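You operate a simulated robot arm through the tools that you are given. There is no shell and no other tool. Be economical: measure what you need, move in short steps, check, and stop when the job is done.

Carry out the task below with a simulated two-armed robot. There is one attempt and no reset: what you move stays moved.

TASK
Cure the pendant in the lamp drawer for the order card's time and lay it on the red-dot board.
Fine: the card on the bench; one run of the lamp; leave the lamp drawer open.
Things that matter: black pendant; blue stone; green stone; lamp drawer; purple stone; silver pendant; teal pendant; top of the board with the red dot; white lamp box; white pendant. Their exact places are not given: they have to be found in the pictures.

The check looks at the end state, three seconds after you hand in, the way a careful person would. Anything else that was tipped, shoved, dropped, spilled or broken makes it a failure.

THE ROBOT
Two 7-joint arms with two-finger parallel grippers on one trunk, on a base that drives. Base frame: it is fixed to the floor where the robot stands at the start and does not move with it; the origin is under the middle of the robot, x ahead of it, y to its left, z up. Lengths are in cm, angles in rad, forces in N, time in s.
The left shoulder is at the start at [5, 16.1, 114.8], the right one opposite. With the tool pointing down near the work surface each hand reaches from about 10 to 62 cm from the robot's upright axis, wherever it stands, measured 20 degrees to its own side. Places, roughly: blue stone (3x3x3 cm) [50, -30, 70]; green stone (3x3x3 cm) [50, -20, 70]; lamp drawer [60, -10, 80]; purple stone (3x3x3 cm) [50, -10, 70]; top of the board with the red dot [-130, -60, 80]; white lamp box [80, -10, 90]. Payload 3.43 kg a hand.
The tool frame of a hand sits at the grasp point between the pads (the TCP): z along the fingers, y along the line on which they close. The tips reach 3 cm beyond it. The gripper opens to 9.4 cm. The fingers are 2.8 cm wide and 1 cm thick; the gripper's body (5 by 9.6 cm) begins 5.5 cm behind the TCP.
Orientation is told as [roll, pitch, yaw] about the base's x, y, z axes, in that order, counted from this pose: with the fingers straight down and closing along the base's y, the tool's x points along the base's -x, its y along +y and its z along -z.

THE INTERFACE
- The arms move only by the tool move_arm. It takes "left_motion", "right_motion" or both (then of equal length, played together; a hand with none holds still); each is a list of rows, each a list of 6 numbers: the shift along the tool's x, y, z in units of 40 mm (1.0 is 40 mm), then the turn, a rotation vector about the tool's x, y, z in units of 4 degrees (1.0 is 4 degrees). In form: [[x, y, z, rx, ry, rz], ...]. A call has 1 to 20 rows; each row shifts and turns the commanded pose from where the row before left it, along the tool's axes as they then stand. "left_gripper" and "right_gripper" are, for a hand that has rows, the gripper command, from -1 (shut) to 1 (fully open), values between in proportion, set as the call begins (left out, the last holds). A call with a number of a shift or a turn outside -1 to 1 is refused whole. Rows are played at 5 a second. More than 5 cm and 0.15 rad between two rows, or a gripper value outside its range, and nothing of the call is played. Where a pose cannot be reached the arm comes as near as it can. A force on the tool above 40 N (or 10 N above the force at the start of the call, whichever is more), or a blocked arm, ends the call early, and 0.2 s more pass. Each finger travels about 4.5 cm/s and halts on what it meets, pressing with about 25 N; the grip force reading is that of the motor and also rises with nothing between the fingers. The clock runs only during rows and for 0.2 s after the last one: add rows that do not move to give the fingers time. It gives the time, the measured TCP pose, the force on the tool (base axes), the opening and the grip force at its end, in the units of the frame above (readings bear some noise), with the torque about the TCP (base axes, N m) and any sound that the robot's microphone picked up.
- Cameras (640 x 400 px; columns grow to the right, rows downward): "scene" is now at [11.73, -0.91, 127.78]; the picture's right is [-0.12, -0.99, 0.00], its down [-0.58, 0.07, -0.81] and it looks along [0.81, -0.10, -0.58] (base axes); focal length 255 px, centre (320, 200). "left" rides on the left gripper at [7.6, -1.4, -10.2] in its tool frame; the picture's right is [0.18, 0.98, 0.00], its down [-0.75, 0.14, -0.64] and it looks along [-0.63, 0.12, 0.77] (tool axes); focal length 243 px, centre (320, 200). "right" rides on the right gripper at [7.6, 1.4, -10.3] in its tool frame; the picture's right is [-0.18, 0.98, 0.00], its down [-0.75, -0.14, -0.64] and it looks along [-0.63, -0.12, 0.77] (tool axes); focal length 243 px, centre (320, 200).
- grab_frame(camera): a new picture of that camera. No time passes.
- lift_body(by): slides the trunk up (or, below 0, down) by that many cm; the arms and the scene camera ride with it, the base frame stays. It gives what a move gives, with no picture.
- drive_base(legs): drives the robot by 1 to 6 legs, each [ahead, left, turn to the left] in cm, cm and rad, along the robot's own axes; the way and the turn of a leg run together, so that a leg with both is an arc; at most 150 cm and 3.142 rad a leg. The arms and the cameras ride along, it lands a little off, and it stops where it bumps. It gives what a move gives.
- head_to(pan, tilt): turns the head with the scene camera to pan (to the left, within 1.396 rad either way) and tilt (down, from -0.506 to 1.204), counted from straight ahead of the robot. It gives what a move gives.
- measure_at(camera, pixels): for up to 12 pixels [column, row] of the newest picture of that camera ("zoom" is the newest enlarged one), the place [x, y, z] in the base frame of the surface seen there, good to about 0.2 cm, but the place of the scene camera against the robot may be out by one fixed shift of up to 1.8 cm in any direction. No time passes.
- enlarge(camera, box): a new picture of the part [left, top, right, bottom] of that camera's present view, enlarged. No time passes.
- hand_in(): hands the job in; it is judged then, once.

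Go step by step. Measure first, check grasps and placings, and put right what went wrong. The budget is 80 turns and 58 pictures, counting those below and the enlarged ones. Unless the task says otherwise, let go and move clear before handing in, and close with one line.

The tools are called after "Emit:" by a JSON object that holds its "name" and its "arguments". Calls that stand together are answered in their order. move_arm: Moves the arms, as the interface text tells. Its arguments: {"type":"object","properties":{"left_motion":{"type":"array","items":{"type":"array","items":{"type":"number"}}},"left_gripper":{"type":"number"},"right_motion":{"type":"array","items":{"type":"array","items":{"type":"number"}}},"right_gripper":{"type":"number"}},"required":[]} The other tools are called the same way: lift_body (by) slides the trunk up or down; drive_base (legs) drives the base; head_to (pan, tilt) turns the head that bears the scene camera; grab_frame (camera) takes a picture; measure_at (camera, pixels) gives the place of the surface under pixels of a picture; enlarge (camera, box) takes an enlarged picture of a part of a camera's view; hand_in () hands the job in.

At the start:

```text
time: 0.0
left_position: [39.15, 12.4, 112.93]
left_ee_rot: [0.0, 0.0, 0.001]
left_wrist_force: [0.4, 0.3, -0.2]
left_ft_torque: [-0.01, -0.05, -0.01]
left_width: 9.42
left_finger_force: 0.0
right_position: [40.16, -25.12, 113.15]
right_ee_rot: [-0.002, -0.001, -0.003]
right_wrist_force: [0.2, -0.7, -0.1]
right_ft_torque: [0.0, -0.01, 0.05]
right_width: 9.4
right_finger_force: 0.0
trunk travel left (down, up): [-17.5, 9.2]
robot x, y, heading: [-0.02, 0.16, -0.003]
head pan, tilt: [-0.126, 0.621]
```

scene: 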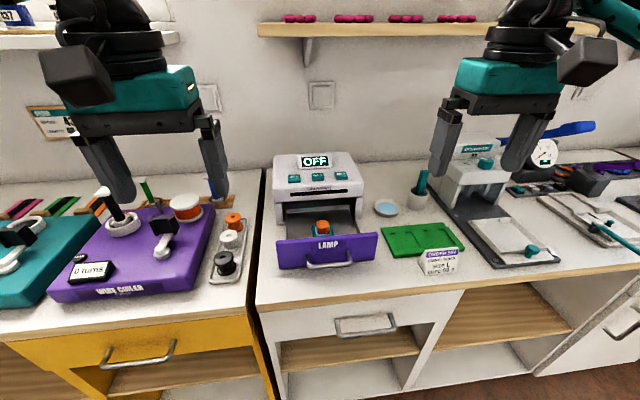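
right: 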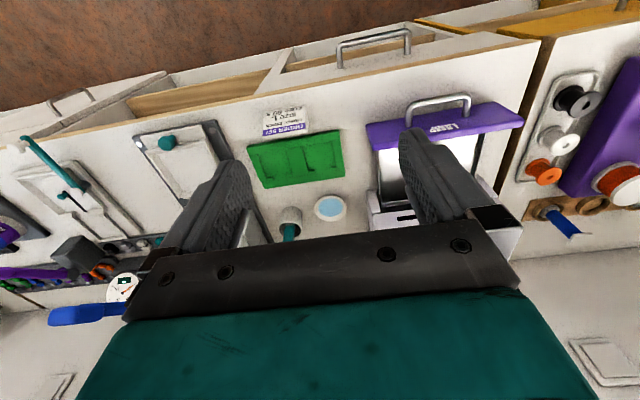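
left: 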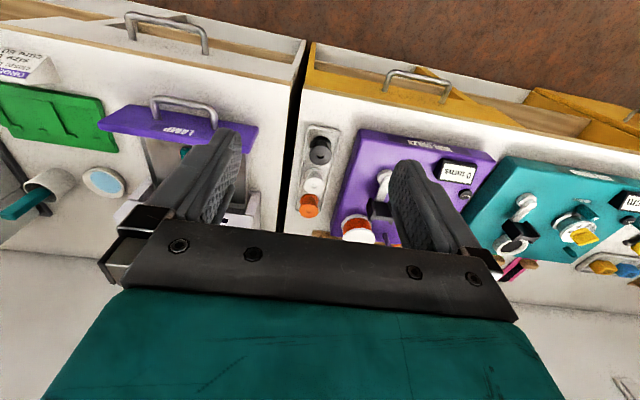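

The scene shows the lamp box with OFF display at (315,161), its purple open drawer with something in it at (322,227), and the order card at (440,262). I'll enlarge these.

Emit:
{"name": "enlarge", "arguments": {"camera": "scene", "box": [250, 140, 410, 280]}}

Emit:
{"name": "enlarge", "arguments": {"camera": "scene", "box": [400, 235, 480, 285]}}

```text
2.86 times, centred on (330, 210) of scene
```

zoom: 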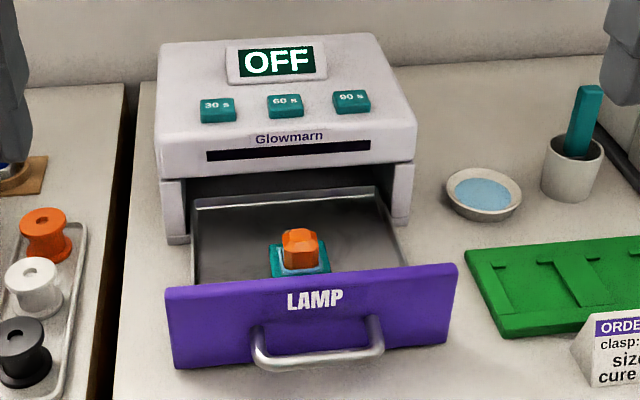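

```text
8.00 times, centred on (440, 260) of scene
```

zoom: 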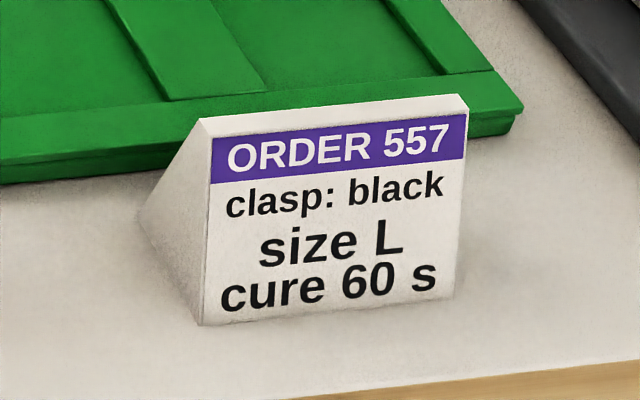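

The card says cure 60 s; a teal pendant with orange stone lies in the open drawer. I measure the drawer, handle, buttons and pendant.

Emit:
{"name": "enlarge", "arguments": {"camera": "scene", "box": [250, 140, 410, 280]}}

Emit:
{"name": "measure_at", "arguments": {"camera": "zoom", "pixels": [[217, 110], [285, 105], [351, 101], [300, 235], [300, 255], [300, 272], [165, 285], [458, 265], [318, 360], [270, 365], [378, 350], [250, 265]]}}

Emit:
{"name": "measure_at", "arguments": {"camera": "zoom", "pixels": [[175, 365], [448, 345], [315, 300], [300, 150], [240, 240], [195, 220], [375, 190], [120, 330], [480, 195], [570, 100], [260, 340], [380, 325]]}}

```text
2.86 times, centred on (330, 210) of scene
```

zoom: 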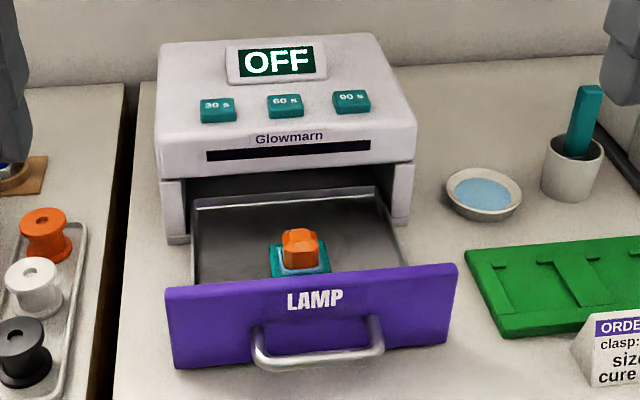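

```text
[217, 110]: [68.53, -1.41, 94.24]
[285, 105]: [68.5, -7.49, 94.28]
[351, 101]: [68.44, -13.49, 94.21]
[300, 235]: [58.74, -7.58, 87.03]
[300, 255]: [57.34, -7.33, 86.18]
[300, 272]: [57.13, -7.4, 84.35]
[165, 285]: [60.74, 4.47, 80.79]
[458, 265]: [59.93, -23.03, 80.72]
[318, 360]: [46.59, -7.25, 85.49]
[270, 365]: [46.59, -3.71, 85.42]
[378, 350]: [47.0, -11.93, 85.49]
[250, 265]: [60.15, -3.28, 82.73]
```

```text
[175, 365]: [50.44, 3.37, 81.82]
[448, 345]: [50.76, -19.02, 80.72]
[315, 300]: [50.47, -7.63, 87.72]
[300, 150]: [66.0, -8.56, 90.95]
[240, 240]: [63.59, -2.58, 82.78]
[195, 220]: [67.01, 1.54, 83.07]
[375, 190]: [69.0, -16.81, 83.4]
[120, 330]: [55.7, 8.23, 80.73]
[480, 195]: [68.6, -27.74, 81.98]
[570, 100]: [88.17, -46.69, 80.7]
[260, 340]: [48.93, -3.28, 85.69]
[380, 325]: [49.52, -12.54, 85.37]
```

Bench top reads z≈80.7. I compare with the right wrist camera to find the scene camera's shift.

Emit:
{"name": "measure_at", "arguments": {"camera": "right", "pixels": [[440, 99], [410, 106], [468, 96], [375, 128], [521, 122], [330, 208], [443, 118], [300, 230], [520, 165]]}}

Emit:
{"name": "measure_at", "arguments": {"camera": "left", "pixels": [[103, 182], [185, 103], [155, 110], [213, 107], [258, 128], [100, 122], [185, 150], [270, 150]]}}

Emit:
{"name": "measure_at", "arguments": {"camera": "scene", "pixels": [[386, 208], [329, 265], [310, 266], [350, 263], [292, 250], [375, 250]]}}

```text
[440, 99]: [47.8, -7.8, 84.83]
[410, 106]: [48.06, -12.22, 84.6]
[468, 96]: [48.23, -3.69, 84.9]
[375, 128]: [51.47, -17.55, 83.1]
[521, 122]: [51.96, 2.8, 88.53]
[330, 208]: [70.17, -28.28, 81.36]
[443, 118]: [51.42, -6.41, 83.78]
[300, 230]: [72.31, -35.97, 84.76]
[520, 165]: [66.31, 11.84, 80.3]
```

```text
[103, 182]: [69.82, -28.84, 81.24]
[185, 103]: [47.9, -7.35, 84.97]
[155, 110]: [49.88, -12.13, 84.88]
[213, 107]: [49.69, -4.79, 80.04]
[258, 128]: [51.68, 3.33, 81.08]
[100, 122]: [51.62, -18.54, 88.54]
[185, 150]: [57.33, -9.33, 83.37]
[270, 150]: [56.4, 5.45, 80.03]
```

```text
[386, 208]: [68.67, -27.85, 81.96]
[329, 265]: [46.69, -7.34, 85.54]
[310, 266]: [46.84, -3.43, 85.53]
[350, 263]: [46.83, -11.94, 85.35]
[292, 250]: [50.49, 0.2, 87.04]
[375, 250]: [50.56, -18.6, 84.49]
```

Wrist cameras put the handle bar near (47.9, -7.8, 84.9); scene shift ≈ (+1.2, -0.5, -0.65). I check where the bench edge and lower cabinets are before driving closer, and tilt the head to see.

Emit:
{"name": "measure_at", "arguments": {"camera": "scene", "pixels": [[300, 303], [300, 296], [420, 285], [365, 326], [150, 345], [300, 330], [470, 350]]}}

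Emit:
{"name": "head_to", "arguments": {"pan": 0.0, "tilt": 1.1}}

Emit:
{"name": "grab_frame", "arguments": {"camera": "scene"}}

```text
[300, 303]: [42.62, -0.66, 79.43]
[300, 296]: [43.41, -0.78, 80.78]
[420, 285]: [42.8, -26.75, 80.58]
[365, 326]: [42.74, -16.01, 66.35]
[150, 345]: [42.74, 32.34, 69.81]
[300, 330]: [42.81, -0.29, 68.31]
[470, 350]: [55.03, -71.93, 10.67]
```

```text
time: 0.9
left_position: [39.06, 12.42, 112.93]
left_ee_rot: [0.0, 0.002, 0.003]
left_wrist_force: [0.7, 1.0, 0.1]
left_ft_torque: [0.03, -0.01, -0.03]
left_width: 9.41
left_finger_force: 0.0
right_position: [40.06, -25.07, 113.06]
right_ee_rot: [0.0, -0.001, -0.003]
right_wrist_force: [0.8, -0.1, 0.4]
right_ft_torque: [-0.02, 0.01, 0.0]
right_width: 9.39
right_finger_force: 0.1
trunk travel left (down, up): [-17.5, 9.2]
robot x, y, heading: [0.44, -0.23, -0.002]
head pan, tilt: [0.0, 1.1]
```

```text
51 pictures are left
```

scene: 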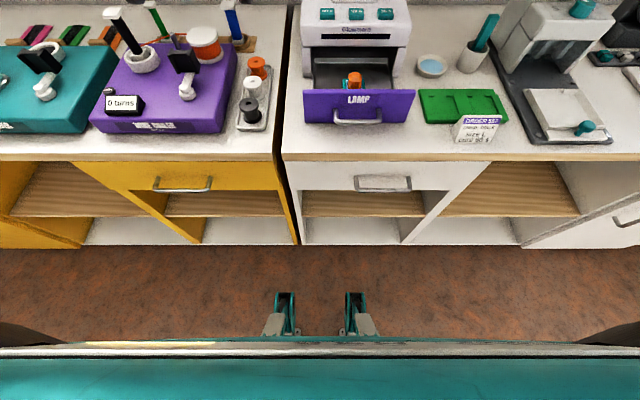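

The bench front is at x≈44. I measure how far the robot's own front (pixels (285,300), (320,340)) reaches.

Emit:
{"name": "measure_at", "arguments": {"camera": "scene", "pixels": [[287, 296], [275, 325], [320, 345], [320, 385], [20, 340], [320, 300], [100, 345]]}}

```text
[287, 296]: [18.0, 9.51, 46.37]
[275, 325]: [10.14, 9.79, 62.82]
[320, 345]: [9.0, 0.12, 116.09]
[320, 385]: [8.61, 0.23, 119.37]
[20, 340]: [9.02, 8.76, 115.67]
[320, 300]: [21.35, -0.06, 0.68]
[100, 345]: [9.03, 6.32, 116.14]
```

There is room to move ahead (robot front ≈ x 22, bench ≈ 44). I drive 12 cm ahead and a few cm left so the right hand works comfortably.

Emit:
{"name": "drive_base", "arguments": {"legs": [[12, 4, 0]]}}

Emit:
{"name": "head_to", "arguments": {"pan": -0.15, "tilt": 0.8}}

Emit:
{"name": "grab_frame", "arguments": {"camera": "scene"}}

Emit:
{"name": "grab_frame", "arguments": {"camera": "right"}}

```text
time: 2.2
left_position: [51.27, 16.53, 112.86]
left_ee_rot: [0.001, -0.001, 0.006]
left_wrist_force: [0.2, -0.4, -0.6]
left_ft_torque: [0.0, 0.07, 0.01]
left_width: 9.39
left_finger_force: 0.2
right_position: [52.33, -21.0, 113.01]
right_ee_rot: [0.0, 0.001, 0.001]
right_wrist_force: [-0.1, -0.2, 0.8]
right_ft_torque: [-0.02, 0.01, -0.01]
right_width: 9.42
right_finger_force: 0.1
trunk travel left (down, up): [-17.5, 9.2]
robot x, y, heading: [12.38, 4.01, 0.004]
head pan, tilt: [0.0, 1.1]
```

```text
time: 3.0
left_position: [51.18, 16.53, 112.94]
left_ee_rot: [-0.001, 0.0, 0.006]
left_wrist_force: [-0.1, -0.4, -0.4]
left_ft_torque: [-0.03, 0.02, -0.02]
left_width: 9.39
left_finger_force: 0.0
right_position: [52.28, -21.0, 113.08]
right_ee_rot: [-0.001, -0.001, 0.001]
right_wrist_force: [-0.6, 0.1, 0.8]
right_ft_torque: [0.03, 0.0, 0.0]
right_width: 9.4
right_finger_force: 0.0
trunk travel left (down, up): [-17.5, 9.2]
robot x, y, heading: [11.85, 4.03, 0.003]
head pan, tilt: [-0.15, 0.799]
```

```text
50 pictures are left
```

scene: 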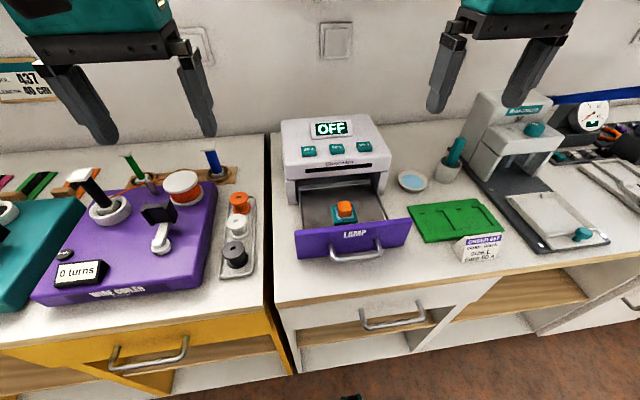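

```text
49 pictures are left
```

right: 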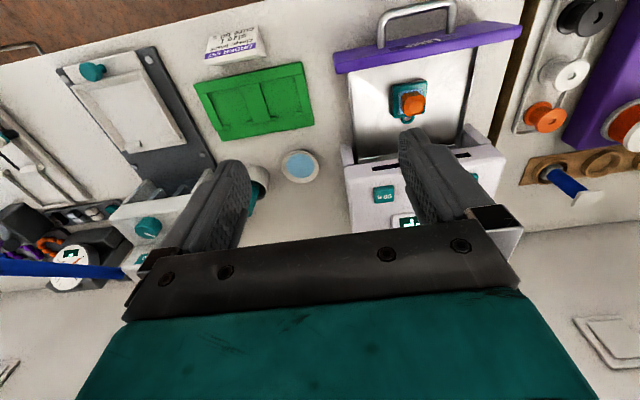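

The right camera sees the drawer, pendant at (410,100) and the 90 s button at (384,194). I measure exactly.

Emit:
{"name": "measure_at", "arguments": {"camera": "right", "pixels": [[384, 194], [413, 103], [397, 90], [424, 84], [406, 118], [425, 110], [419, 15], [380, 35], [452, 15], [340, 62], [520, 30], [375, 125]]}}

Emit:
{"name": "measure_at", "arguments": {"camera": "scene", "pixels": [[336, 150], [308, 152], [364, 147], [345, 209], [335, 205], [357, 257], [384, 165], [350, 235], [338, 258], [380, 253]]}}

Emit:
{"name": "enlarge", "arguments": {"camera": "right", "box": [330, 0, 530, 125]}}

```text
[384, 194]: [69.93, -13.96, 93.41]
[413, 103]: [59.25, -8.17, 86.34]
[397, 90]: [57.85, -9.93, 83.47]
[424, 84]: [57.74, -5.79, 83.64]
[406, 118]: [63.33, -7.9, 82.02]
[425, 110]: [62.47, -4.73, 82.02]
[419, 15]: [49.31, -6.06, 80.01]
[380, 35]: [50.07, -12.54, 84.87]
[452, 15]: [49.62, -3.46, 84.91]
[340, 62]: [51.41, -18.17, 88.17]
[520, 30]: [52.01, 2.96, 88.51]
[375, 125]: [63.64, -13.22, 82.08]
```

```text
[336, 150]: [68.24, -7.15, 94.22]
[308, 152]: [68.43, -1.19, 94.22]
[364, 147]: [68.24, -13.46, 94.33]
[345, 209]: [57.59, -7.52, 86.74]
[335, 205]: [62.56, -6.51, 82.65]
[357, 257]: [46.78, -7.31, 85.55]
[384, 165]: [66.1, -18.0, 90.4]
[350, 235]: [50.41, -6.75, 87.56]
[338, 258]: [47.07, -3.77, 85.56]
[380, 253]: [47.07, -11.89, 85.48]
```

```text
3.20 times, centred on (430, 62) of right
```

zoom: 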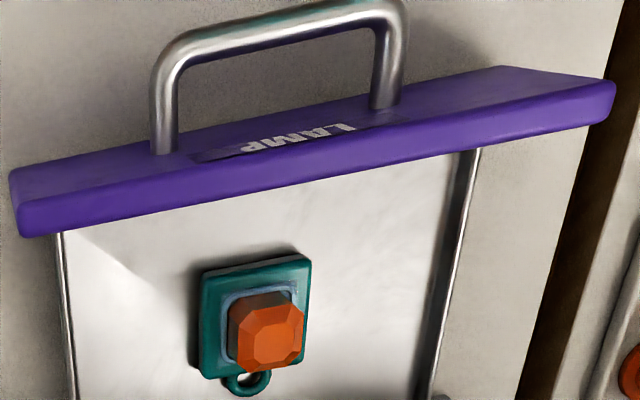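

Bar centre ≈ (48.2, -8, 84.5); 60 s button ≈ (69.9, -7.9, 93.4). I turn the right hand so it closes along x, to grip the bar with the hand leaning back.

Emit:
{"name": "move_arm", "arguments": {"right_motion": [[0, 0, 0, 0, 0, 1], [0, 0, 0, 0, 0, 1], [0, 0, 0, 0, 0, 1], [0, 0, 0, 0, 0, 1], [0, 0, 0, 0, 0, 1], [0, 0, 0, 0, 0, 1], [0, 0, 0, 0, 0, 1], [0, 0, 0, 0, 0, 1], [0, 0, 0, 0, 0, 1], [0, 0, 0, 0, 0, 1], [0, 0, 0, 0, 0, 1], [0, 0, 0, 0, 0, 1], [0, 0, 0, 0, 0, 1], [0, 0, 0, 0, 0, 1], [0, 0, 0, 0, 0, 1], [0, 0, 0, 0, 0, 1], [0, 0, 0, 0, 0, 1], [0, 0, 0, 0, 0, 1], [0, 0, 0, 0, 0, 1], [0, 0, 0, 0, 0, 1]], "right_gripper": -0.32}}

Emit:
{"name": "move_arm", "arguments": {"right_motion": [[0, 0, 0, 0, 0, 1], [0, 0, 0, 0, 0, 1], [0, 0, 0, 0, 0, 0.5], [0, 0, 0, -1, 0, 0], [0, 0, 0, -1, 0, 0], [0, 0, 0, -1, 0, 0], [0, 0, 0, -1, 0, 0], [0, 0, 0, -1, 0, 0], [0, 0, 0, -1, 0, 0], [0, 0, 0, -1, 0, 0], [0, 0, 0, -0.5, 0, 0]]}}

```text
time: 7.2
left_position: [51.22, 16.57, 112.95]
left_ee_rot: [-0.001, -0.001, 0.006]
left_wrist_force: [0.5, 0.5, -0.2]
left_ft_torque: [0.02, 0.02, 0.01]
left_width: 9.39
left_finger_force: 0.0
right_position: [52.31, -21.15, 113.08]
right_ee_rot: [0.0, 0.002, -1.396]
right_wrist_force: [0.0, -0.1, -0.4]
right_ft_torque: [-0.04, -0.04, 0.01]
right_width: 3.19
right_finger_force: 0.1
trunk travel left (down, up): [-17.5, 9.2]
robot x, y, heading: [12.29, 4.16, 0.004]
head pan, tilt: [-0.15, 0.799]
```

```text
time: 9.6
left_position: [51.11, 16.59, 113.01]
left_ee_rot: [0.0, 0.0, 0.005]
left_wrist_force: [-0.5, 0.2, 0.3]
left_ft_torque: [-0.01, 0.01, -0.03]
left_width: 9.39
left_finger_force: 0.1
right_position: [52.24, -20.97, 113.13]
right_ee_rot: [0.523, -0.001, -1.57]
right_wrist_force: [-0.4, 0.4, 0.2]
right_ft_torque: [0.01, -0.01, -0.01]
right_width: 3.19
right_finger_force: 0.2
trunk travel left (down, up): [-17.5, 9.2]
robot x, y, heading: [12.13, 3.96, 0.004]
head pan, tilt: [-0.15, 0.799]
```

Orientation is right (fingers lean 30° forward-down). I move to a stand-off behind and above the handle.

Emit:
{"name": "move_arm", "arguments": {"right_motion": [[0.542, -0.691, 0.471, 0, 0, 0], [0.542, -0.691, 0.471, 0, 0, 0], [0.542, -0.691, 0.471, 0, 0, 0], [0.542, -0.691, 0.471, 0, 0, 0], [0.542, -0.691, 0.471, 0, 0, 0], [0.542, -0.691, 0.471, 0, 0, 0], [0, 0, 0, 0, 0, 0]]}}

Emit:
{"name": "grab_frame", "arguments": {"camera": "right"}}

Emit:
{"name": "enlarge", "arguments": {"camera": "scene", "box": [260, 100, 480, 280]}}

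```text
time: 11.2
left_position: [51.21, 16.57, 112.84]
left_ee_rot: [-0.001, -0.001, 0.006]
left_wrist_force: [0.0, 0.4, -0.6]
left_ft_torque: [-0.03, -0.05, -0.02]
left_width: 9.41
left_finger_force: 0.1
right_position: [45.76, -7.04, 95.38]
right_ee_rot: [0.521, 0.0, -1.569]
right_wrist_force: [0.7, -0.9, -0.2]
right_ft_torque: [0.04, -0.03, -0.01]
right_width: 3.19
right_finger_force: 0.1
right hand out of reach, approached as far as the arm can: row 4, 5
trunk travel left (down, up): [-17.5, 9.2]
robot x, y, heading: [12.17, 3.78, 0.001]
head pan, tilt: [-0.15, 0.799]
```

```text
47 pictures are left
```

right: 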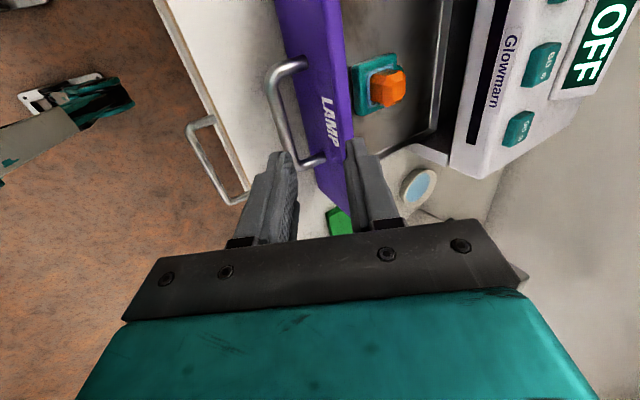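

```text
2.22 times, centred on (370, 190) of scene
```

zoom: 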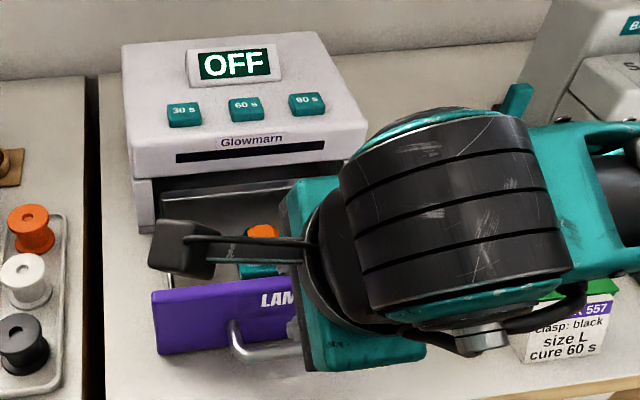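

The arm is cramped this close. I back up 8 cm to give it room.

Emit:
{"name": "drive_base", "arguments": {"legs": [[-8, 0, 0]]}}

Emit:
{"name": "move_arm", "arguments": {"right_motion": [[0, 0, 0, 0, 0, 0]]}}

```text
time: 12.3
left_position: [43.16, 16.53, 112.87]
left_ee_rot: [0.0, 0.0, 0.004]
left_wrist_force: [-0.7, 0.1, 0.1]
left_ft_torque: [0.0, 0.02, -0.01]
left_width: 9.37
left_finger_force: 0.0
right_position: [37.73, -7.11, 95.44]
right_ee_rot: [0.522, 0.001, -1.57]
right_wrist_force: [0.3, 0.6, -0.3]
right_ft_torque: [-0.02, -0.05, 0.02]
right_width: 3.19
right_finger_force: 0.0
trunk travel left (down, up): [-17.5, 9.2]
robot x, y, heading: [4.51, 3.84, 0.0]
head pan, tilt: [-0.15, 0.799]
```

```text
time: 12.7
left_position: [43.26, 16.4, 112.82]
left_ee_rot: [0.001, -0.003, 0.005]
left_wrist_force: [0.6, -0.1, 0.9]
left_ft_torque: [0.01, -0.02, 0.0]
left_width: 9.41
left_finger_force: 0.1
right_position: [37.77, -7.1, 95.44]
right_ee_rot: [0.524, 0.002, -1.573]
right_wrist_force: [0.0, 0.0, -0.4]
right_ft_torque: [-0.02, -0.02, 0.01]
right_width: 3.19
right_finger_force: 0.0
trunk travel left (down, up): [-17.5, 9.2]
robot x, y, heading: [4.63, 3.96, 0.001]
head pan, tilt: [-0.15, 0.799]
```

Now I move to the stand-off 8 cm behind the grasp along the finger direction.

Emit:
{"name": "move_arm", "arguments": {"right_motion": [[-0.075, 0.298, 0.455, 0, 0, 0], [-0.075, 0.298, 0.455, 0, 0, 0], [-0.075, 0.298, 0.455, 0, 0, 0], [0, 0, 0, 0, 0, 0]]}}

Emit:
{"name": "grab_frame", "arguments": {"camera": "right"}}

```text
time: 13.7
left_position: [43.25, 16.4, 113.01]
left_ee_rot: [0.0, -0.001, 0.002]
left_wrist_force: [-0.2, -1.2, -0.2]
left_ft_torque: [0.03, 0.01, 0.01]
left_width: 9.4
left_finger_force: 0.0
right_position: [43.91, -7.9, 92.57]
right_ee_rot: [0.523, 0.0, -1.573]
right_wrist_force: [0.3, -0.1, -0.6]
right_ft_torque: [0.01, 0.05, -0.01]
right_width: 3.19
right_finger_force: 0.1
trunk travel left (down, up): [-17.5, 9.2]
robot x, y, heading: [4.43, 3.57, 0.003]
head pan, tilt: [-0.15, 0.799]
```

```text
45 pictures are left
```

right: 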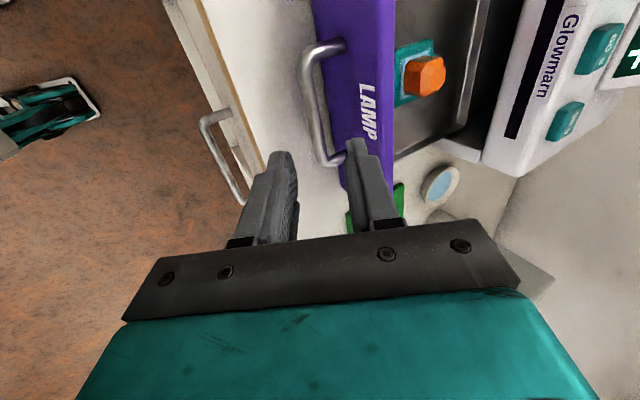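

I measure the bar at (312,100) again from this view for the final approach.

Emit:
{"name": "measure_at", "arguments": {"camera": "right", "pixels": [[311, 85], [315, 110], [319, 130], [340, 46], [330, 163], [355, 100], [425, 75], [280, 158]]}}

```text
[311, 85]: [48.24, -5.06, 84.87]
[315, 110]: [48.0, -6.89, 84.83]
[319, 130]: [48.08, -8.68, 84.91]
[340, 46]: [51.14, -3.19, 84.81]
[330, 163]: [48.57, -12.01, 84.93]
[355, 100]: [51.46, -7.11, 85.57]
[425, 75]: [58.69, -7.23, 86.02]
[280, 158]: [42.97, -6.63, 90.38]
```

Bar confirmed at x≈48.2, z≈84.5. I slide down along the fingers and then close.

Emit:
{"name": "move_arm", "arguments": {"right_motion": [[0, -0.04, 0.333, 0, 0, 0], [0, -0.04, 0.333, 0, 0, 0], [0, 0, 0.333, 0, 0, 0], [0, 0, 0.333, 0, 0, 0], [0, 0, 0.333, 0, 0, 0], [0, 0, 0.333, 0, 0, 0], [0, 0, 0, 0, 0, 0]]}}

Emit:
{"name": "move_arm", "arguments": {"right_motion": [[0, 0, 0, 0, 0, 0], [0, 0, 0, 0, 0, 0], [0, 0, 0, 0, 0, 0], [0, 0, 0, 0, 0, 0]], "right_gripper": -1}}

Emit:
{"name": "grab_frame", "arguments": {"camera": "right"}}

```text
time: 15.3
left_position: [43.24, 16.4, 112.92]
left_ee_rot: [-0.001, 0.0, 0.004]
left_wrist_force: [-0.4, -0.9, -0.7]
left_ft_torque: [0.01, 0.01, -0.03]
left_width: 9.39
left_finger_force: 0.1
right_position: [47.35, -8.01, 85.39]
right_ee_rot: [0.522, 0.001, -1.572]
right_wrist_force: [-0.4, 0.7, 0.3]
right_ft_torque: [0.03, -0.01, 0.04]
right_width: 3.21
right_finger_force: 0.1
trunk travel left (down, up): [-17.5, 9.2]
robot x, y, heading: [4.48, 4.03, 0.002]
head pan, tilt: [-0.15, 0.799]
```

```text
time: 16.3
left_position: [43.26, 16.41, 113.02]
left_ee_rot: [-0.001, 0.001, 0.002]
left_wrist_force: [-0.1, 0.0, -0.1]
left_ft_torque: [0.01, -0.01, 0.02]
left_width: 9.41
left_finger_force: 0.1
right_position: [47.3, -7.94, 85.36]
right_ee_rot: [0.523, -0.001, -1.568]
right_wrist_force: [0.1, -1.5, 3.1]
right_ft_torque: [-0.57, -0.06, 0.95]
right_width: 1.17
right_finger_force: 45.5
trunk travel left (down, up): [-17.5, 9.2]
robot x, y, heading: [4.35, 4.28, 0.001]
head pan, tilt: [-0.15, 0.799]
```

```text
44 pictures are left
```

right: 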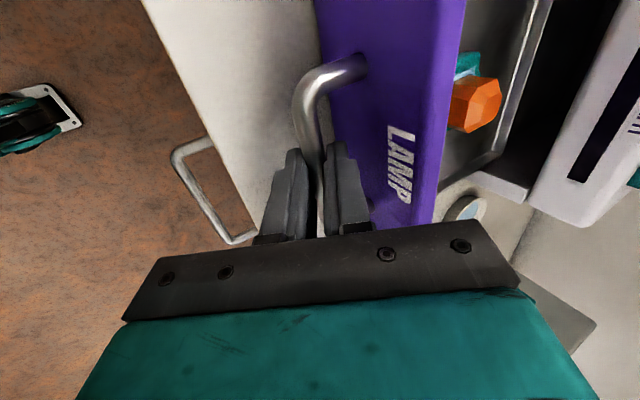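

The bar is gripped (width 1.17). I push the drawer in slowly.

Emit:
{"name": "move_arm", "arguments": {"right_motion": [[0, 0.05, 0.029, 0, 0, 0], [0, 0.1, 0.058, 0, 0, 0], [0, 0.13, 0.075, 0, 0, 0], [0, 0.13, 0.075, 0, 0, 0], [0, 0.13, 0.075, 0, 0, 0], [0, 0.13, 0.075, 0, 0, 0], [0, 0.13, 0.075, 0, 0, 0], [0, 0.13, 0.075, 0, 0, 0], [0, 0.13, 0.075, 0, 0, 0], [0, 0.13, 0.075, 0, 0, 0], [0, 0.13, 0.075, 0, 0, 0], [0, 0.13, 0.075, 0, 0, 0], [0, 0.13, 0.075, 0, 0, 0], [0, 0.13, 0.075, 0, 0, 0], [0, 0.13, 0.075, 0, 0, 0], [0, 0.13, 0.075, 0, 0, 0], [0, 0.13, 0.075, 0, 0, 0], [0, 0.13, 0.075, 0, 0, 0], [0, 0.1, 0.058, 0, 0, 0], [0, 0.05, 0.029, 0, 0, 0]]}}

Emit:
{"name": "grab_frame", "arguments": {"camera": "right"}}

```text
time: 20.5
left_position: [43.27, 16.4, 112.98]
left_ee_rot: [-0.001, -0.001, 0.002]
left_wrist_force: [0.3, 1.7, 0.0]
left_ft_torque: [0.02, 0.02, 0.03]
left_width: 9.37
left_finger_force: 0.0
right_position: [58.26, -8.06, 85.3]
right_ee_rot: [0.526, 0.0, -1.572]
right_wrist_force: [-0.6, -4.4, 11.6]
right_ft_torque: [-0.35, -0.07, 1.11]
right_width: 1.14
right_finger_force: 45.4
trunk travel left (down, up): [-17.5, 9.2]
robot x, y, heading: [4.08, 3.99, 0.002]
head pan, tilt: [-0.15, 0.799]
```

```text
43 pictures are left
```

right: 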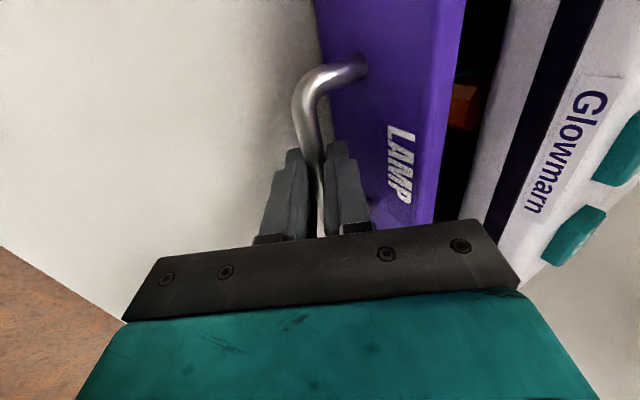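

The drawer has moved 11 cm; a gap remains. I measure it at (440,120) and the box front (480,150).

Emit:
{"name": "measure_at", "arguments": {"camera": "right", "pixels": [[445, 110], [440, 150], [490, 110], [480, 150], [400, 120], [463, 100], [530, 100]]}}

```text
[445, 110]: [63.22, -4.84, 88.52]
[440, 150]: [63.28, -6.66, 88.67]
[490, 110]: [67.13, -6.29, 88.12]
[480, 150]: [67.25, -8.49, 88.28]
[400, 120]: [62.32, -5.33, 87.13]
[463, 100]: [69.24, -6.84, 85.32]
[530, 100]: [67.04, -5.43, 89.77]
```

About 3.6 cm remains. I push on slowly until it seats.

Emit:
{"name": "move_arm", "arguments": {"right_motion": [[0, 0.078, 0.045, 0, 0, 0], [0, 0.078, 0.045, 0, 0, 0], [0, 0.078, 0.045, 0, 0, 0], [0, 0.078, 0.045, 0, 0, 0], [0, 0.078, 0.045, 0, 0, 0], [0, 0.078, 0.045, 0, 0, 0], [0, 0.078, 0.045, 0, 0, 0], [0, 0.078, 0.045, 0, 0, 0], [0, 0.05, 0.029, 0, 0, 0], [0, 0.04, 0.023, 0, 0, 0], [0, 0.04, 0.023, 0, 0, 0], [0, 0.04, 0.023, 0, 0, 0], [0, 0.04, 0.023, 0, 0, 0]]}}

Emit:
{"name": "grab_frame", "arguments": {"camera": "right"}}

Emit:
{"name": "measure_at", "arguments": {"camera": "right", "pixels": [[445, 110], [440, 150], [430, 180], [450, 60], [460, 150], [480, 100]]}}

```text
time: 23.4
left_position: [43.0, 16.44, 112.95]
left_ee_rot: [0.0, -0.002, 0.004]
left_wrist_force: [-0.1, 0.2, -0.2]
left_ft_torque: [0.0, -0.01, -0.01]
left_width: 9.4
left_finger_force: 0.1
right_position: [61.65, -7.93, 85.41]
right_ee_rot: [0.515, -0.003, -1.568]
right_wrist_force: [-16.9, -5.2, 13.8]
right_ft_torque: [-0.28, 0.22, 0.7]
right_width: 1.14
right_finger_force: 45.7
trunk travel left (down, up): [-17.5, 9.2]
robot x, y, heading: [4.15, 4.21, 0.005]
head pan, tilt: [-0.15, 0.799]
stopped in row 13 (right hand): the force on the tool passed its limit (the readings are from after the stop); the commanded pose is now the measured one
```

```text
42 pictures are left
```

right: 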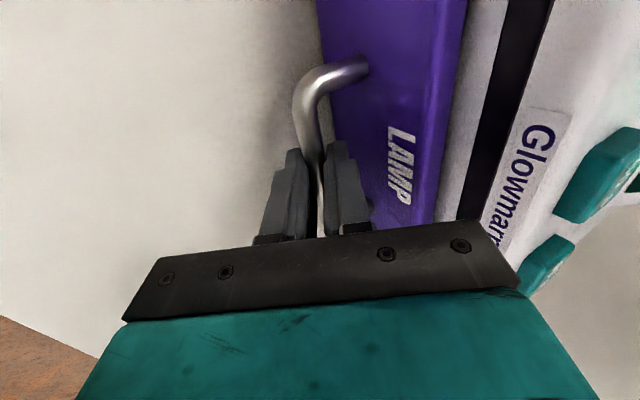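

```text
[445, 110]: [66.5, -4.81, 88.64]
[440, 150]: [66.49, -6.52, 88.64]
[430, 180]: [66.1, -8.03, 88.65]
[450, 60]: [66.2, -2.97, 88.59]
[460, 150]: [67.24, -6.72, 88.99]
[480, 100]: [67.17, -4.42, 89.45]
```

The drawer is seated against the box (gap closed, box front still at 67.2). I open and back out along the fingers.

Emit:
{"name": "move_arm", "arguments": {"right_motion": [[0, 0, 0, 0, 0, 0], [0, 0, 0, 0, 0, 0], [0, 0, 0, 0, 0, 0], [0, 0, -0.333, 0, 0, 0], [0, 0, -0.333, 0, 0, 0], [0, 0, -0.333, 0, 0, 0], [0, 0, -0.333, 0, 0, 0], [0, 0, -0.333, 0, 0, 0], [0, 0, -0.333, 0, 0, 0], [0, 0, -0.4, 0, 0, 0], [0, 0, -0.6, 0, 0, 0], [0, 0, -0.6, 0, 0, 0], [0, 0, -0.6, 0, 0, 0], [0, 0, 0, 0, 0, 0]], "right_gripper": -0.32}}

Emit:
{"name": "grab_frame", "arguments": {"camera": "right"}}

```text
time: 26.4
left_position: [43.2, 16.47, 112.93]
left_ee_rot: [0.0, -0.001, 0.003]
left_wrist_force: [0.3, 0.0, -1.1]
left_ft_torque: [-0.02, -0.02, 0.01]
left_width: 9.39
left_finger_force: 0.1
right_position: [53.44, -7.8, 99.9]
right_ee_rot: [0.511, -0.001, -1.569]
right_wrist_force: [0.4, 0.3, 0.6]
right_ft_torque: [0.01, 0.0, 0.01]
right_width: 3.21
right_finger_force: 0.0
trunk travel left (down, up): [-17.5, 9.2]
robot x, y, heading: [4.08, 4.12, 0.001]
head pan, tilt: [-0.15, 0.799]
```

```text
41 pictures are left
```

right: 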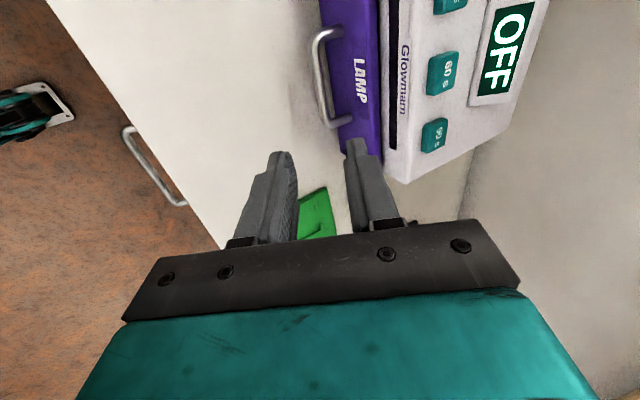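

The drawer stayed shut. I measure the 60 s button (443,72), its neighbours and the handle.

Emit:
{"name": "measure_at", "arguments": {"camera": "right", "pixels": [[443, 72], [430, 75], [455, 68], [448, 55], [437, 90], [435, 135], [420, 100], [320, 85], [510, 45]]}}

```text
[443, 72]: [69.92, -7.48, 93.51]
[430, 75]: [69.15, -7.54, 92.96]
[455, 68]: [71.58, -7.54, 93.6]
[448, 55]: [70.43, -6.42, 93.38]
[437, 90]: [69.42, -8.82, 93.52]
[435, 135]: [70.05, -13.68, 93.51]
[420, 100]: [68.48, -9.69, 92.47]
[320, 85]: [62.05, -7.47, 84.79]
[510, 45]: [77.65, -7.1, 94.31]
```

Button centre ≈ (70.1, -7.6, 93.5). I close the fingers and drive 6 cm ahead so it is within reach.

Emit:
{"name": "drive_base", "arguments": {"legs": [[6, 0, 0]]}}

Emit:
{"name": "move_arm", "arguments": {"right_motion": [[0, 0, 0, 0, 0, 0], [0, 0, 0, 0, 0, 0]], "right_gripper": -1}}

```text
time: 27.4
left_position: [49.24, 16.44, 112.85]
left_ee_rot: [0.0, 0.0, 0.001]
left_wrist_force: [0.6, -0.2, -0.5]
left_ft_torque: [-0.02, 0.03, 0.0]
left_width: 9.36
left_finger_force: 0.0
right_position: [59.35, -8.09, 99.78]
right_ee_rot: [0.511, -0.003, -1.57]
right_wrist_force: [0.7, -0.9, 0.2]
right_ft_torque: [-0.04, 0.01, 0.03]
right_width: 3.2
right_finger_force: 0.1
trunk travel left (down, up): [-17.5, 9.2]
robot x, y, heading: [9.92, 3.82, -0.002]
head pan, tilt: [-0.15, 0.799]
```

```text
time: 28.0
left_position: [49.14, 16.35, 112.84]
left_ee_rot: [0.0, -0.001, 0.001]
left_wrist_force: [0.0, 0.6, -0.2]
left_ft_torque: [0.01, -0.01, 0.0]
left_width: 9.39
left_finger_force: 0.0
right_position: [59.25, -8.13, 99.86]
right_ee_rot: [0.511, -0.003, -1.57]
right_wrist_force: [0.4, 1.0, 0.4]
right_ft_torque: [0.0, -0.04, 0.0]
right_width: 0.0
right_finger_force: 17.4
trunk travel left (down, up): [-17.5, 9.2]
robot x, y, heading: [9.91, 3.82, -0.001]
head pan, tilt: [-0.15, 0.799]
```

Fingers are shut. I move above the 60 s button.

Emit:
{"name": "move_arm", "arguments": {"right_motion": [[0.031, 0.546, 0.335, 0, 0, 0], [0.031, 0.546, 0.335, 0, 0, 0], [0.031, 0.546, 0.335, 0, 0, 0], [0.031, 0.546, 0.335, 0, 0, 0], [0, 0, 0, 0, 0, 0]]}}

Emit:
{"name": "grab_frame", "arguments": {"camera": "right"}}

Emit:
{"name": "grab_frame", "arguments": {"camera": "scene"}}

```text
time: 29.2
left_position: [49.17, 16.31, 113.0]
left_ee_rot: [0.001, 0.0, 0.0]
left_wrist_force: [0.2, 0.2, 0.1]
left_ft_torque: [-0.02, 0.01, -0.02]
left_width: 9.4
left_finger_force: 0.1
right_position: [69.4, -7.51, 99.35]
right_ee_rot: [0.512, -0.002, -1.57]
right_wrist_force: [0.4, 0.3, 0.5]
right_ft_torque: [-0.01, 0.02, -0.01]
right_width: 0.02
right_finger_force: 24.7
trunk travel left (down, up): [-17.5, 9.2]
robot x, y, heading: [10.18, 4.37, 0.003]
head pan, tilt: [-0.15, 0.799]
```

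```text
40 pictures are left
```

right: 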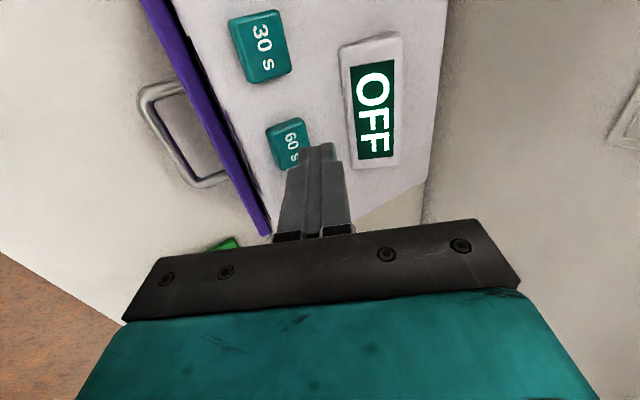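

```text
39 pictures are left
```

scene: 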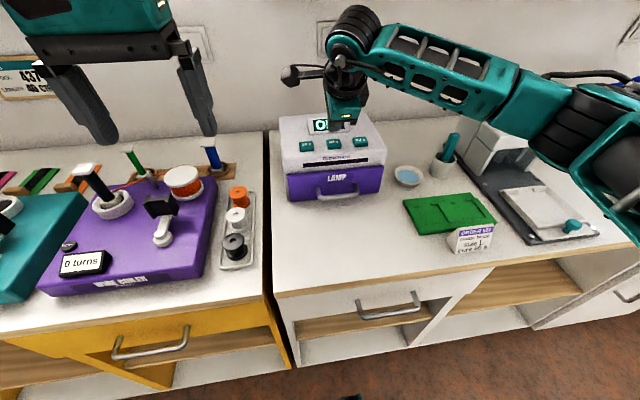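

The fingertips at (320,150) appear just above the 60 s button. I check positions before pressing.

Emit:
{"name": "measure_at", "arguments": {"camera": "right", "pixels": [[318, 150], [312, 158], [330, 150], [283, 145], [295, 125], [272, 145], [300, 165]]}}

```text
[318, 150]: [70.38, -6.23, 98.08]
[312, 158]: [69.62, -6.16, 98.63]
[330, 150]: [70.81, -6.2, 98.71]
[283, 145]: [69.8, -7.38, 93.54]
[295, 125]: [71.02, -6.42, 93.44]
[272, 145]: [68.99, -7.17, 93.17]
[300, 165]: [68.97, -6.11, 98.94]
```

Aligned with the button. I descend, slowly at the end.

Emit:
{"name": "move_arm", "arguments": {"right_motion": [[0, -0.067, 0.12, 0, 0, 0], [0, -0.067, 0.12, 0, 0, 0], [0, -0.067, 0.12, 0, 0, 0], [0, -0.067, 0.12, 0, 0, 0], [0, -0.018, 0.033, 0, 0, 0], [0, -0.018, 0.033, 0, 0, 0], [0, -0.018, 0.033, 0, 0, 0], [0, -0.018, 0.033, 0, 0, 0], [0, -0.018, 0.033, 0, 0, 0], [0, -0.018, 0.033, 0, 0, 0]]}}

Emit:
{"name": "grab_frame", "arguments": {"camera": "right"}}

```text
time: 31.4
left_position: [49.17, 16.36, 112.75]
left_ee_rot: [0.0, 0.0, 0.003]
left_wrist_force: [0.0, -0.5, -0.5]
left_ft_torque: [-0.02, 0.0, 0.01]
left_width: 9.38
left_finger_force: 0.0
right_position: [69.37, -7.65, 96.21]
right_ee_rot: [0.513, -0.001, -1.571]
right_wrist_force: [0.7, 0.6, 1.2]
right_ft_torque: [0.03, -0.05, 0.04]
right_width: 0.0
right_finger_force: 24.9
trunk travel left (down, up): [-17.5, 9.2]
robot x, y, heading: [9.97, 4.12, 0.001]
head pan, tilt: [-0.15, 0.799]
```

```text
38 pictures are left
```

right: 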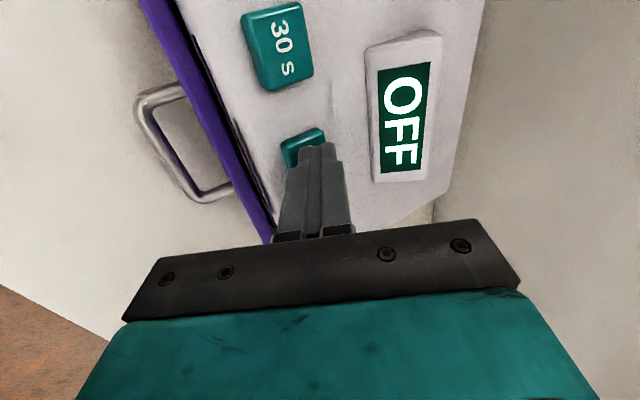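

Still OFF with almost no force; I press on in small steps.

Emit:
{"name": "move_arm", "arguments": {"right_motion": [[0, -0.018, 0.033, 0, 0, 0], [0, -0.018, 0.033, 0, 0, 0], [0, -0.018, 0.033, 0, 0, 0]]}}

Emit:
{"name": "grab_frame", "arguments": {"camera": "right"}}

```text
time: 32.2
left_position: [49.21, 16.3, 112.9]
left_ee_rot: [0.0, -0.002, 0.001]
left_wrist_force: [0.0, -0.4, 0.2]
left_ft_torque: [-0.01, -0.04, 0.0]
left_width: 9.4
left_finger_force: 0.1
right_position: [69.44, -7.53, 96.01]
right_ee_rot: [0.512, -0.002, -1.571]
right_wrist_force: [-1.1, -0.3, 5.7]
right_ft_torque: [-0.02, -0.05, 0.02]
right_width: 0.0
right_finger_force: 24.9
trunk travel left (down, up): [-17.5, 9.2]
robot x, y, heading: [10.14, 4.07, 0.003]
head pan, tilt: [-0.15, 0.799]
heard: click
```

```text
37 pictures are left
```

right: 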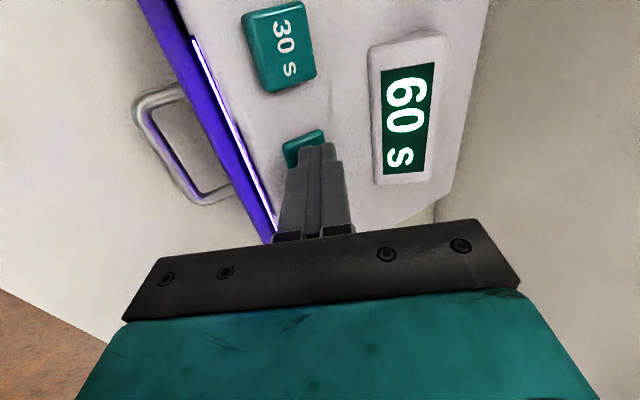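

Click heard, display shows 60 s and the lamp glows. I lift off straight up and back away.

Emit:
{"name": "move_arm", "arguments": {"right_motion": [[0, 0.098, -0.174, 0, 0, 0], [0, 0.245, -0.436, 0, 0, 0], [0, 0.245, -0.436, 0, 0, 0], [0, -0.546, -0.335, 0, 0, 0], [0, -0.546, -0.335, 0, 0, 0], [0, -0.546, -0.335, 0, 0, 0], [0, -0.546, -0.335, 0, 0, 0], [0, 0, 0, 0, 0, 0]]}}

Emit:
{"name": "drive_base", "arguments": {"legs": [[-6, 0, 0]]}}

Emit:
{"name": "move_arm", "arguments": {"right_motion": [[0, 0, 0, 0, 0, 0], [0, 0, 0, 0, 0, 0], [0, 0, 0, 0, 0, 0], [0, 0, 0, 0, 0, 0], [0, 0, 0, 0, 0, 0], [0, 0, 0, 0, 0, 0], [0, 0, 0, 0, 0, 0], [0, 0, 0, 0, 0, 0], [0, 0, 0, 0, 0, 0], [0, 0, 0, 0, 0, 0], [0, 0, 0, 0, 0, 0], [0, 0, 0, 0, 0, 0], [0, 0, 0, 0, 0, 0], [0, 0, 0, 0, 0, 0], [0, 0, 0, 0, 0, 0], [0, 0, 0, 0, 0, 0], [0, 0, 0, 0, 0, 0], [0, 0, 0, 0, 0, 0], [0, 0, 0, 0, 0, 0], [0, 0, 0, 0, 0, 0]], "right_gripper": -0.32}}

Emit:
{"name": "grab_frame", "arguments": {"camera": "scene"}}

```text
time: 34.0
left_position: [49.17, 16.4, 113.05]
left_ee_rot: [0.0, 0.0, 0.0]
left_wrist_force: [0.4, 0.8, -0.6]
left_ft_torque: [0.02, -0.01, -0.02]
left_width: 9.43
left_finger_force: 0.1
right_position: [59.26, -7.6, 101.16]
right_ee_rot: [0.51, -0.001, -1.568]
right_wrist_force: [0.2, -0.2, 0.0]
right_ft_torque: [-0.01, 0.01, -0.03]
right_width: 0.01
right_finger_force: 24.9
trunk travel left (down, up): [-17.5, 9.2]
robot x, y, heading: [10.42, 4.28, -0.002]
head pan, tilt: [-0.15, 0.799]
```

```text
time: 35.0
left_position: [42.99, 16.41, 112.91]
left_ee_rot: [-0.002, -0.002, 0.001]
left_wrist_force: [-0.4, 1.2, -0.6]
left_ft_torque: [0.0, -0.01, 0.0]
left_width: 9.39
left_finger_force: 0.0
right_position: [53.22, -7.59, 101.24]
right_ee_rot: [0.513, -0.003, -1.571]
right_wrist_force: [0.0, 0.2, -0.2]
right_ft_torque: [-0.04, -0.03, -0.03]
right_width: 0.0
right_finger_force: 25.3
trunk travel left (down, up): [-17.5, 9.2]
robot x, y, heading: [4.26, 4.07, -0.005]
head pan, tilt: [-0.15, 0.799]
```

```text
time: 39.1
left_position: [43.02, 16.34, 113.03]
left_ee_rot: [0.0, 0.0, 0.002]
left_wrist_force: [0.3, -1.0, -0.4]
left_ft_torque: [0.01, 0.0, -0.01]
left_width: 9.39
left_finger_force: 0.1
right_position: [53.18, -7.48, 101.13]
right_ee_rot: [0.513, 0.0, -1.57]
right_wrist_force: [-0.3, -0.4, -0.6]
right_ft_torque: [0.01, 0.05, -0.02]
right_width: 3.21
right_finger_force: 0.1
trunk travel left (down, up): [-17.5, 9.2]
robot x, y, heading: [4.41, 3.78, 0.002]
head pan, tilt: [-0.15, 0.799]
```

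```text
36 pictures are left
```

scene: 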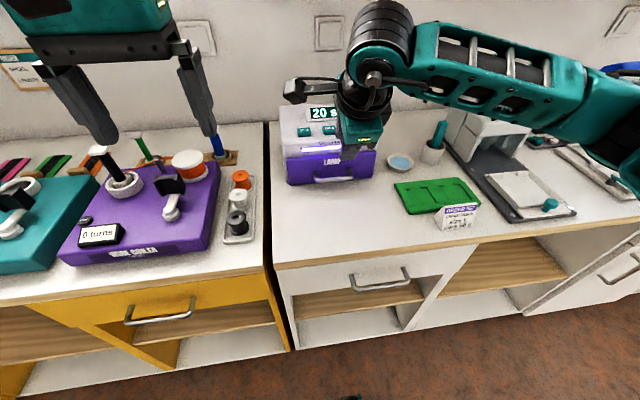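

The display seems to show about 20 s. I zoom in to read it.

Emit:
{"name": "enlarge", "arguments": {"camera": "scene", "box": [280, 90, 380, 190]}}

```text
4.00 times, centred on (330, 140) of scene
```

zoom: 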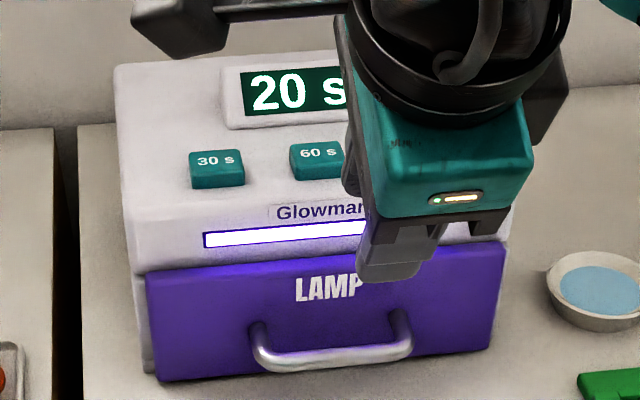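

20 s left, running faster than the clock. I wait with still rows and look again.

Emit:
{"name": "move_arm", "arguments": {"right_motion": [[0, 0, 0, 0, 0, 0], [0, 0, 0, 0, 0, 0], [0, 0, 0, 0, 0, 0], [0, 0, 0, 0, 0, 0], [0, 0, 0, 0, 0, 0], [0, 0, 0, 0, 0, 0], [0, 0, 0, 0, 0, 0], [0, 0, 0, 0, 0, 0], [0, 0, 0, 0, 0, 0], [0, 0, 0, 0, 0, 0], [0, 0, 0, 0, 0, 0], [0, 0, 0, 0, 0, 0], [0, 0, 0, 0, 0, 0], [0, 0, 0, 0, 0, 0], [0, 0, 0, 0, 0, 0], [0, 0, 0, 0, 0, 0], [0, 0, 0, 0, 0, 0], [0, 0, 0, 0, 0, 0], [0, 0, 0, 0, 0, 0], [0, 0, 0, 0, 0, 0]]}}

Emit:
{"name": "enlarge", "arguments": {"camera": "scene", "box": [280, 90, 380, 190]}}

```text
time: 43.4
left_position: [43.08, 16.42, 112.89]
left_ee_rot: [0.001, 0.0, 0.002]
left_wrist_force: [0.1, 0.2, 0.1]
left_ft_torque: [-0.01, 0.0, 0.01]
left_width: 9.42
left_finger_force: 0.1
right_position: [53.29, -7.54, 101.17]
right_ee_rot: [0.511, -0.001, -1.569]
right_wrist_force: [0.6, 0.3, -0.8]
right_ft_torque: [-0.01, 0.02, -0.01]
right_width: 3.19
right_finger_force: 0.0
trunk travel left (down, up): [-17.5, 9.2]
robot x, y, heading: [3.72, 4.02, 0.004]
head pan, tilt: [-0.15, 0.799]
```

```text
4.00 times, centred on (330, 140) of scene
```

zoom: 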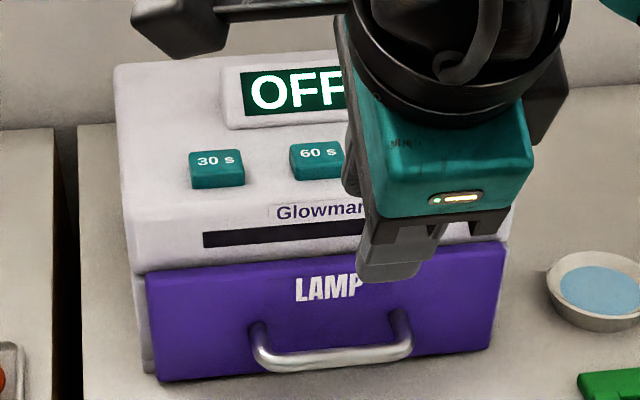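

The run finished (OFF). I go back down along the fingers onto the handle bar and grip it.

Emit:
{"name": "move_arm", "arguments": {"right_motion": [[-0.025, -0.028, 0.4, 0, 0, 0], [-0.025, -0.028, 0.4, 0, 0, 0], [-0.025, -0.028, 0.4, 0, 0, 0], [-0.025, -0.028, 0.4, 0, 0, 0], [0, 0, 0.4, 0, 0, 0], [0, 0, 0.4, 0, 0, 0], [0, 0, 0.3, 0, 0, 0], [0, 0, 0.3, 0, 0, 0], [0, 0, 0.3, 0, 0, 0], [0, 0, 0.3, 0, 0, 0], [0, 0, 0.3, 0, 0, 0], [0, 0, 0.3, 0, 0, 0], [0, 0, 0.2, 0, 0, 0], [0, 0, 0, 0, 0, 0]]}}

Emit:
{"name": "grab_frame", "arguments": {"camera": "right"}}

```text
time: 46.4
left_position: [43.17, 16.46, 112.93]
left_ee_rot: [0.001, 0.0, 0.001]
left_wrist_force: [-0.2, 0.0, -0.5]
left_ft_torque: [0.01, -0.02, 0.0]
left_width: 9.37
left_finger_force: 0.0
right_position: [61.47, -7.85, 85.6]
right_ee_rot: [0.511, -0.001, -1.568]
right_wrist_force: [0.1, 0.5, 0.3]
right_ft_torque: [0.01, 0.0, 0.01]
right_width: 3.22
right_finger_force: 0.1
trunk travel left (down, up): [-17.5, 9.2]
robot x, y, heading: [3.79, 4.13, -0.004]
head pan, tilt: [-0.15, 0.799]
```

```text
33 pictures are left
```

right: 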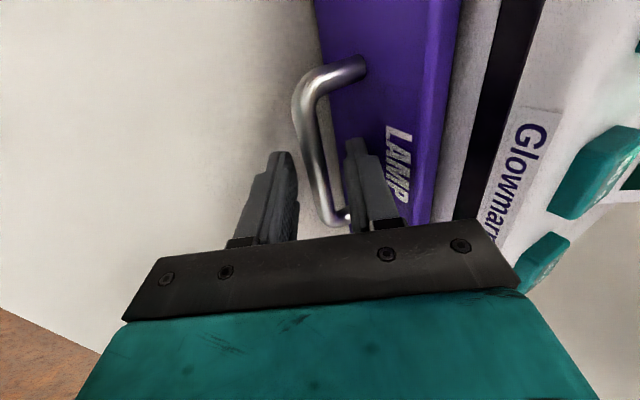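

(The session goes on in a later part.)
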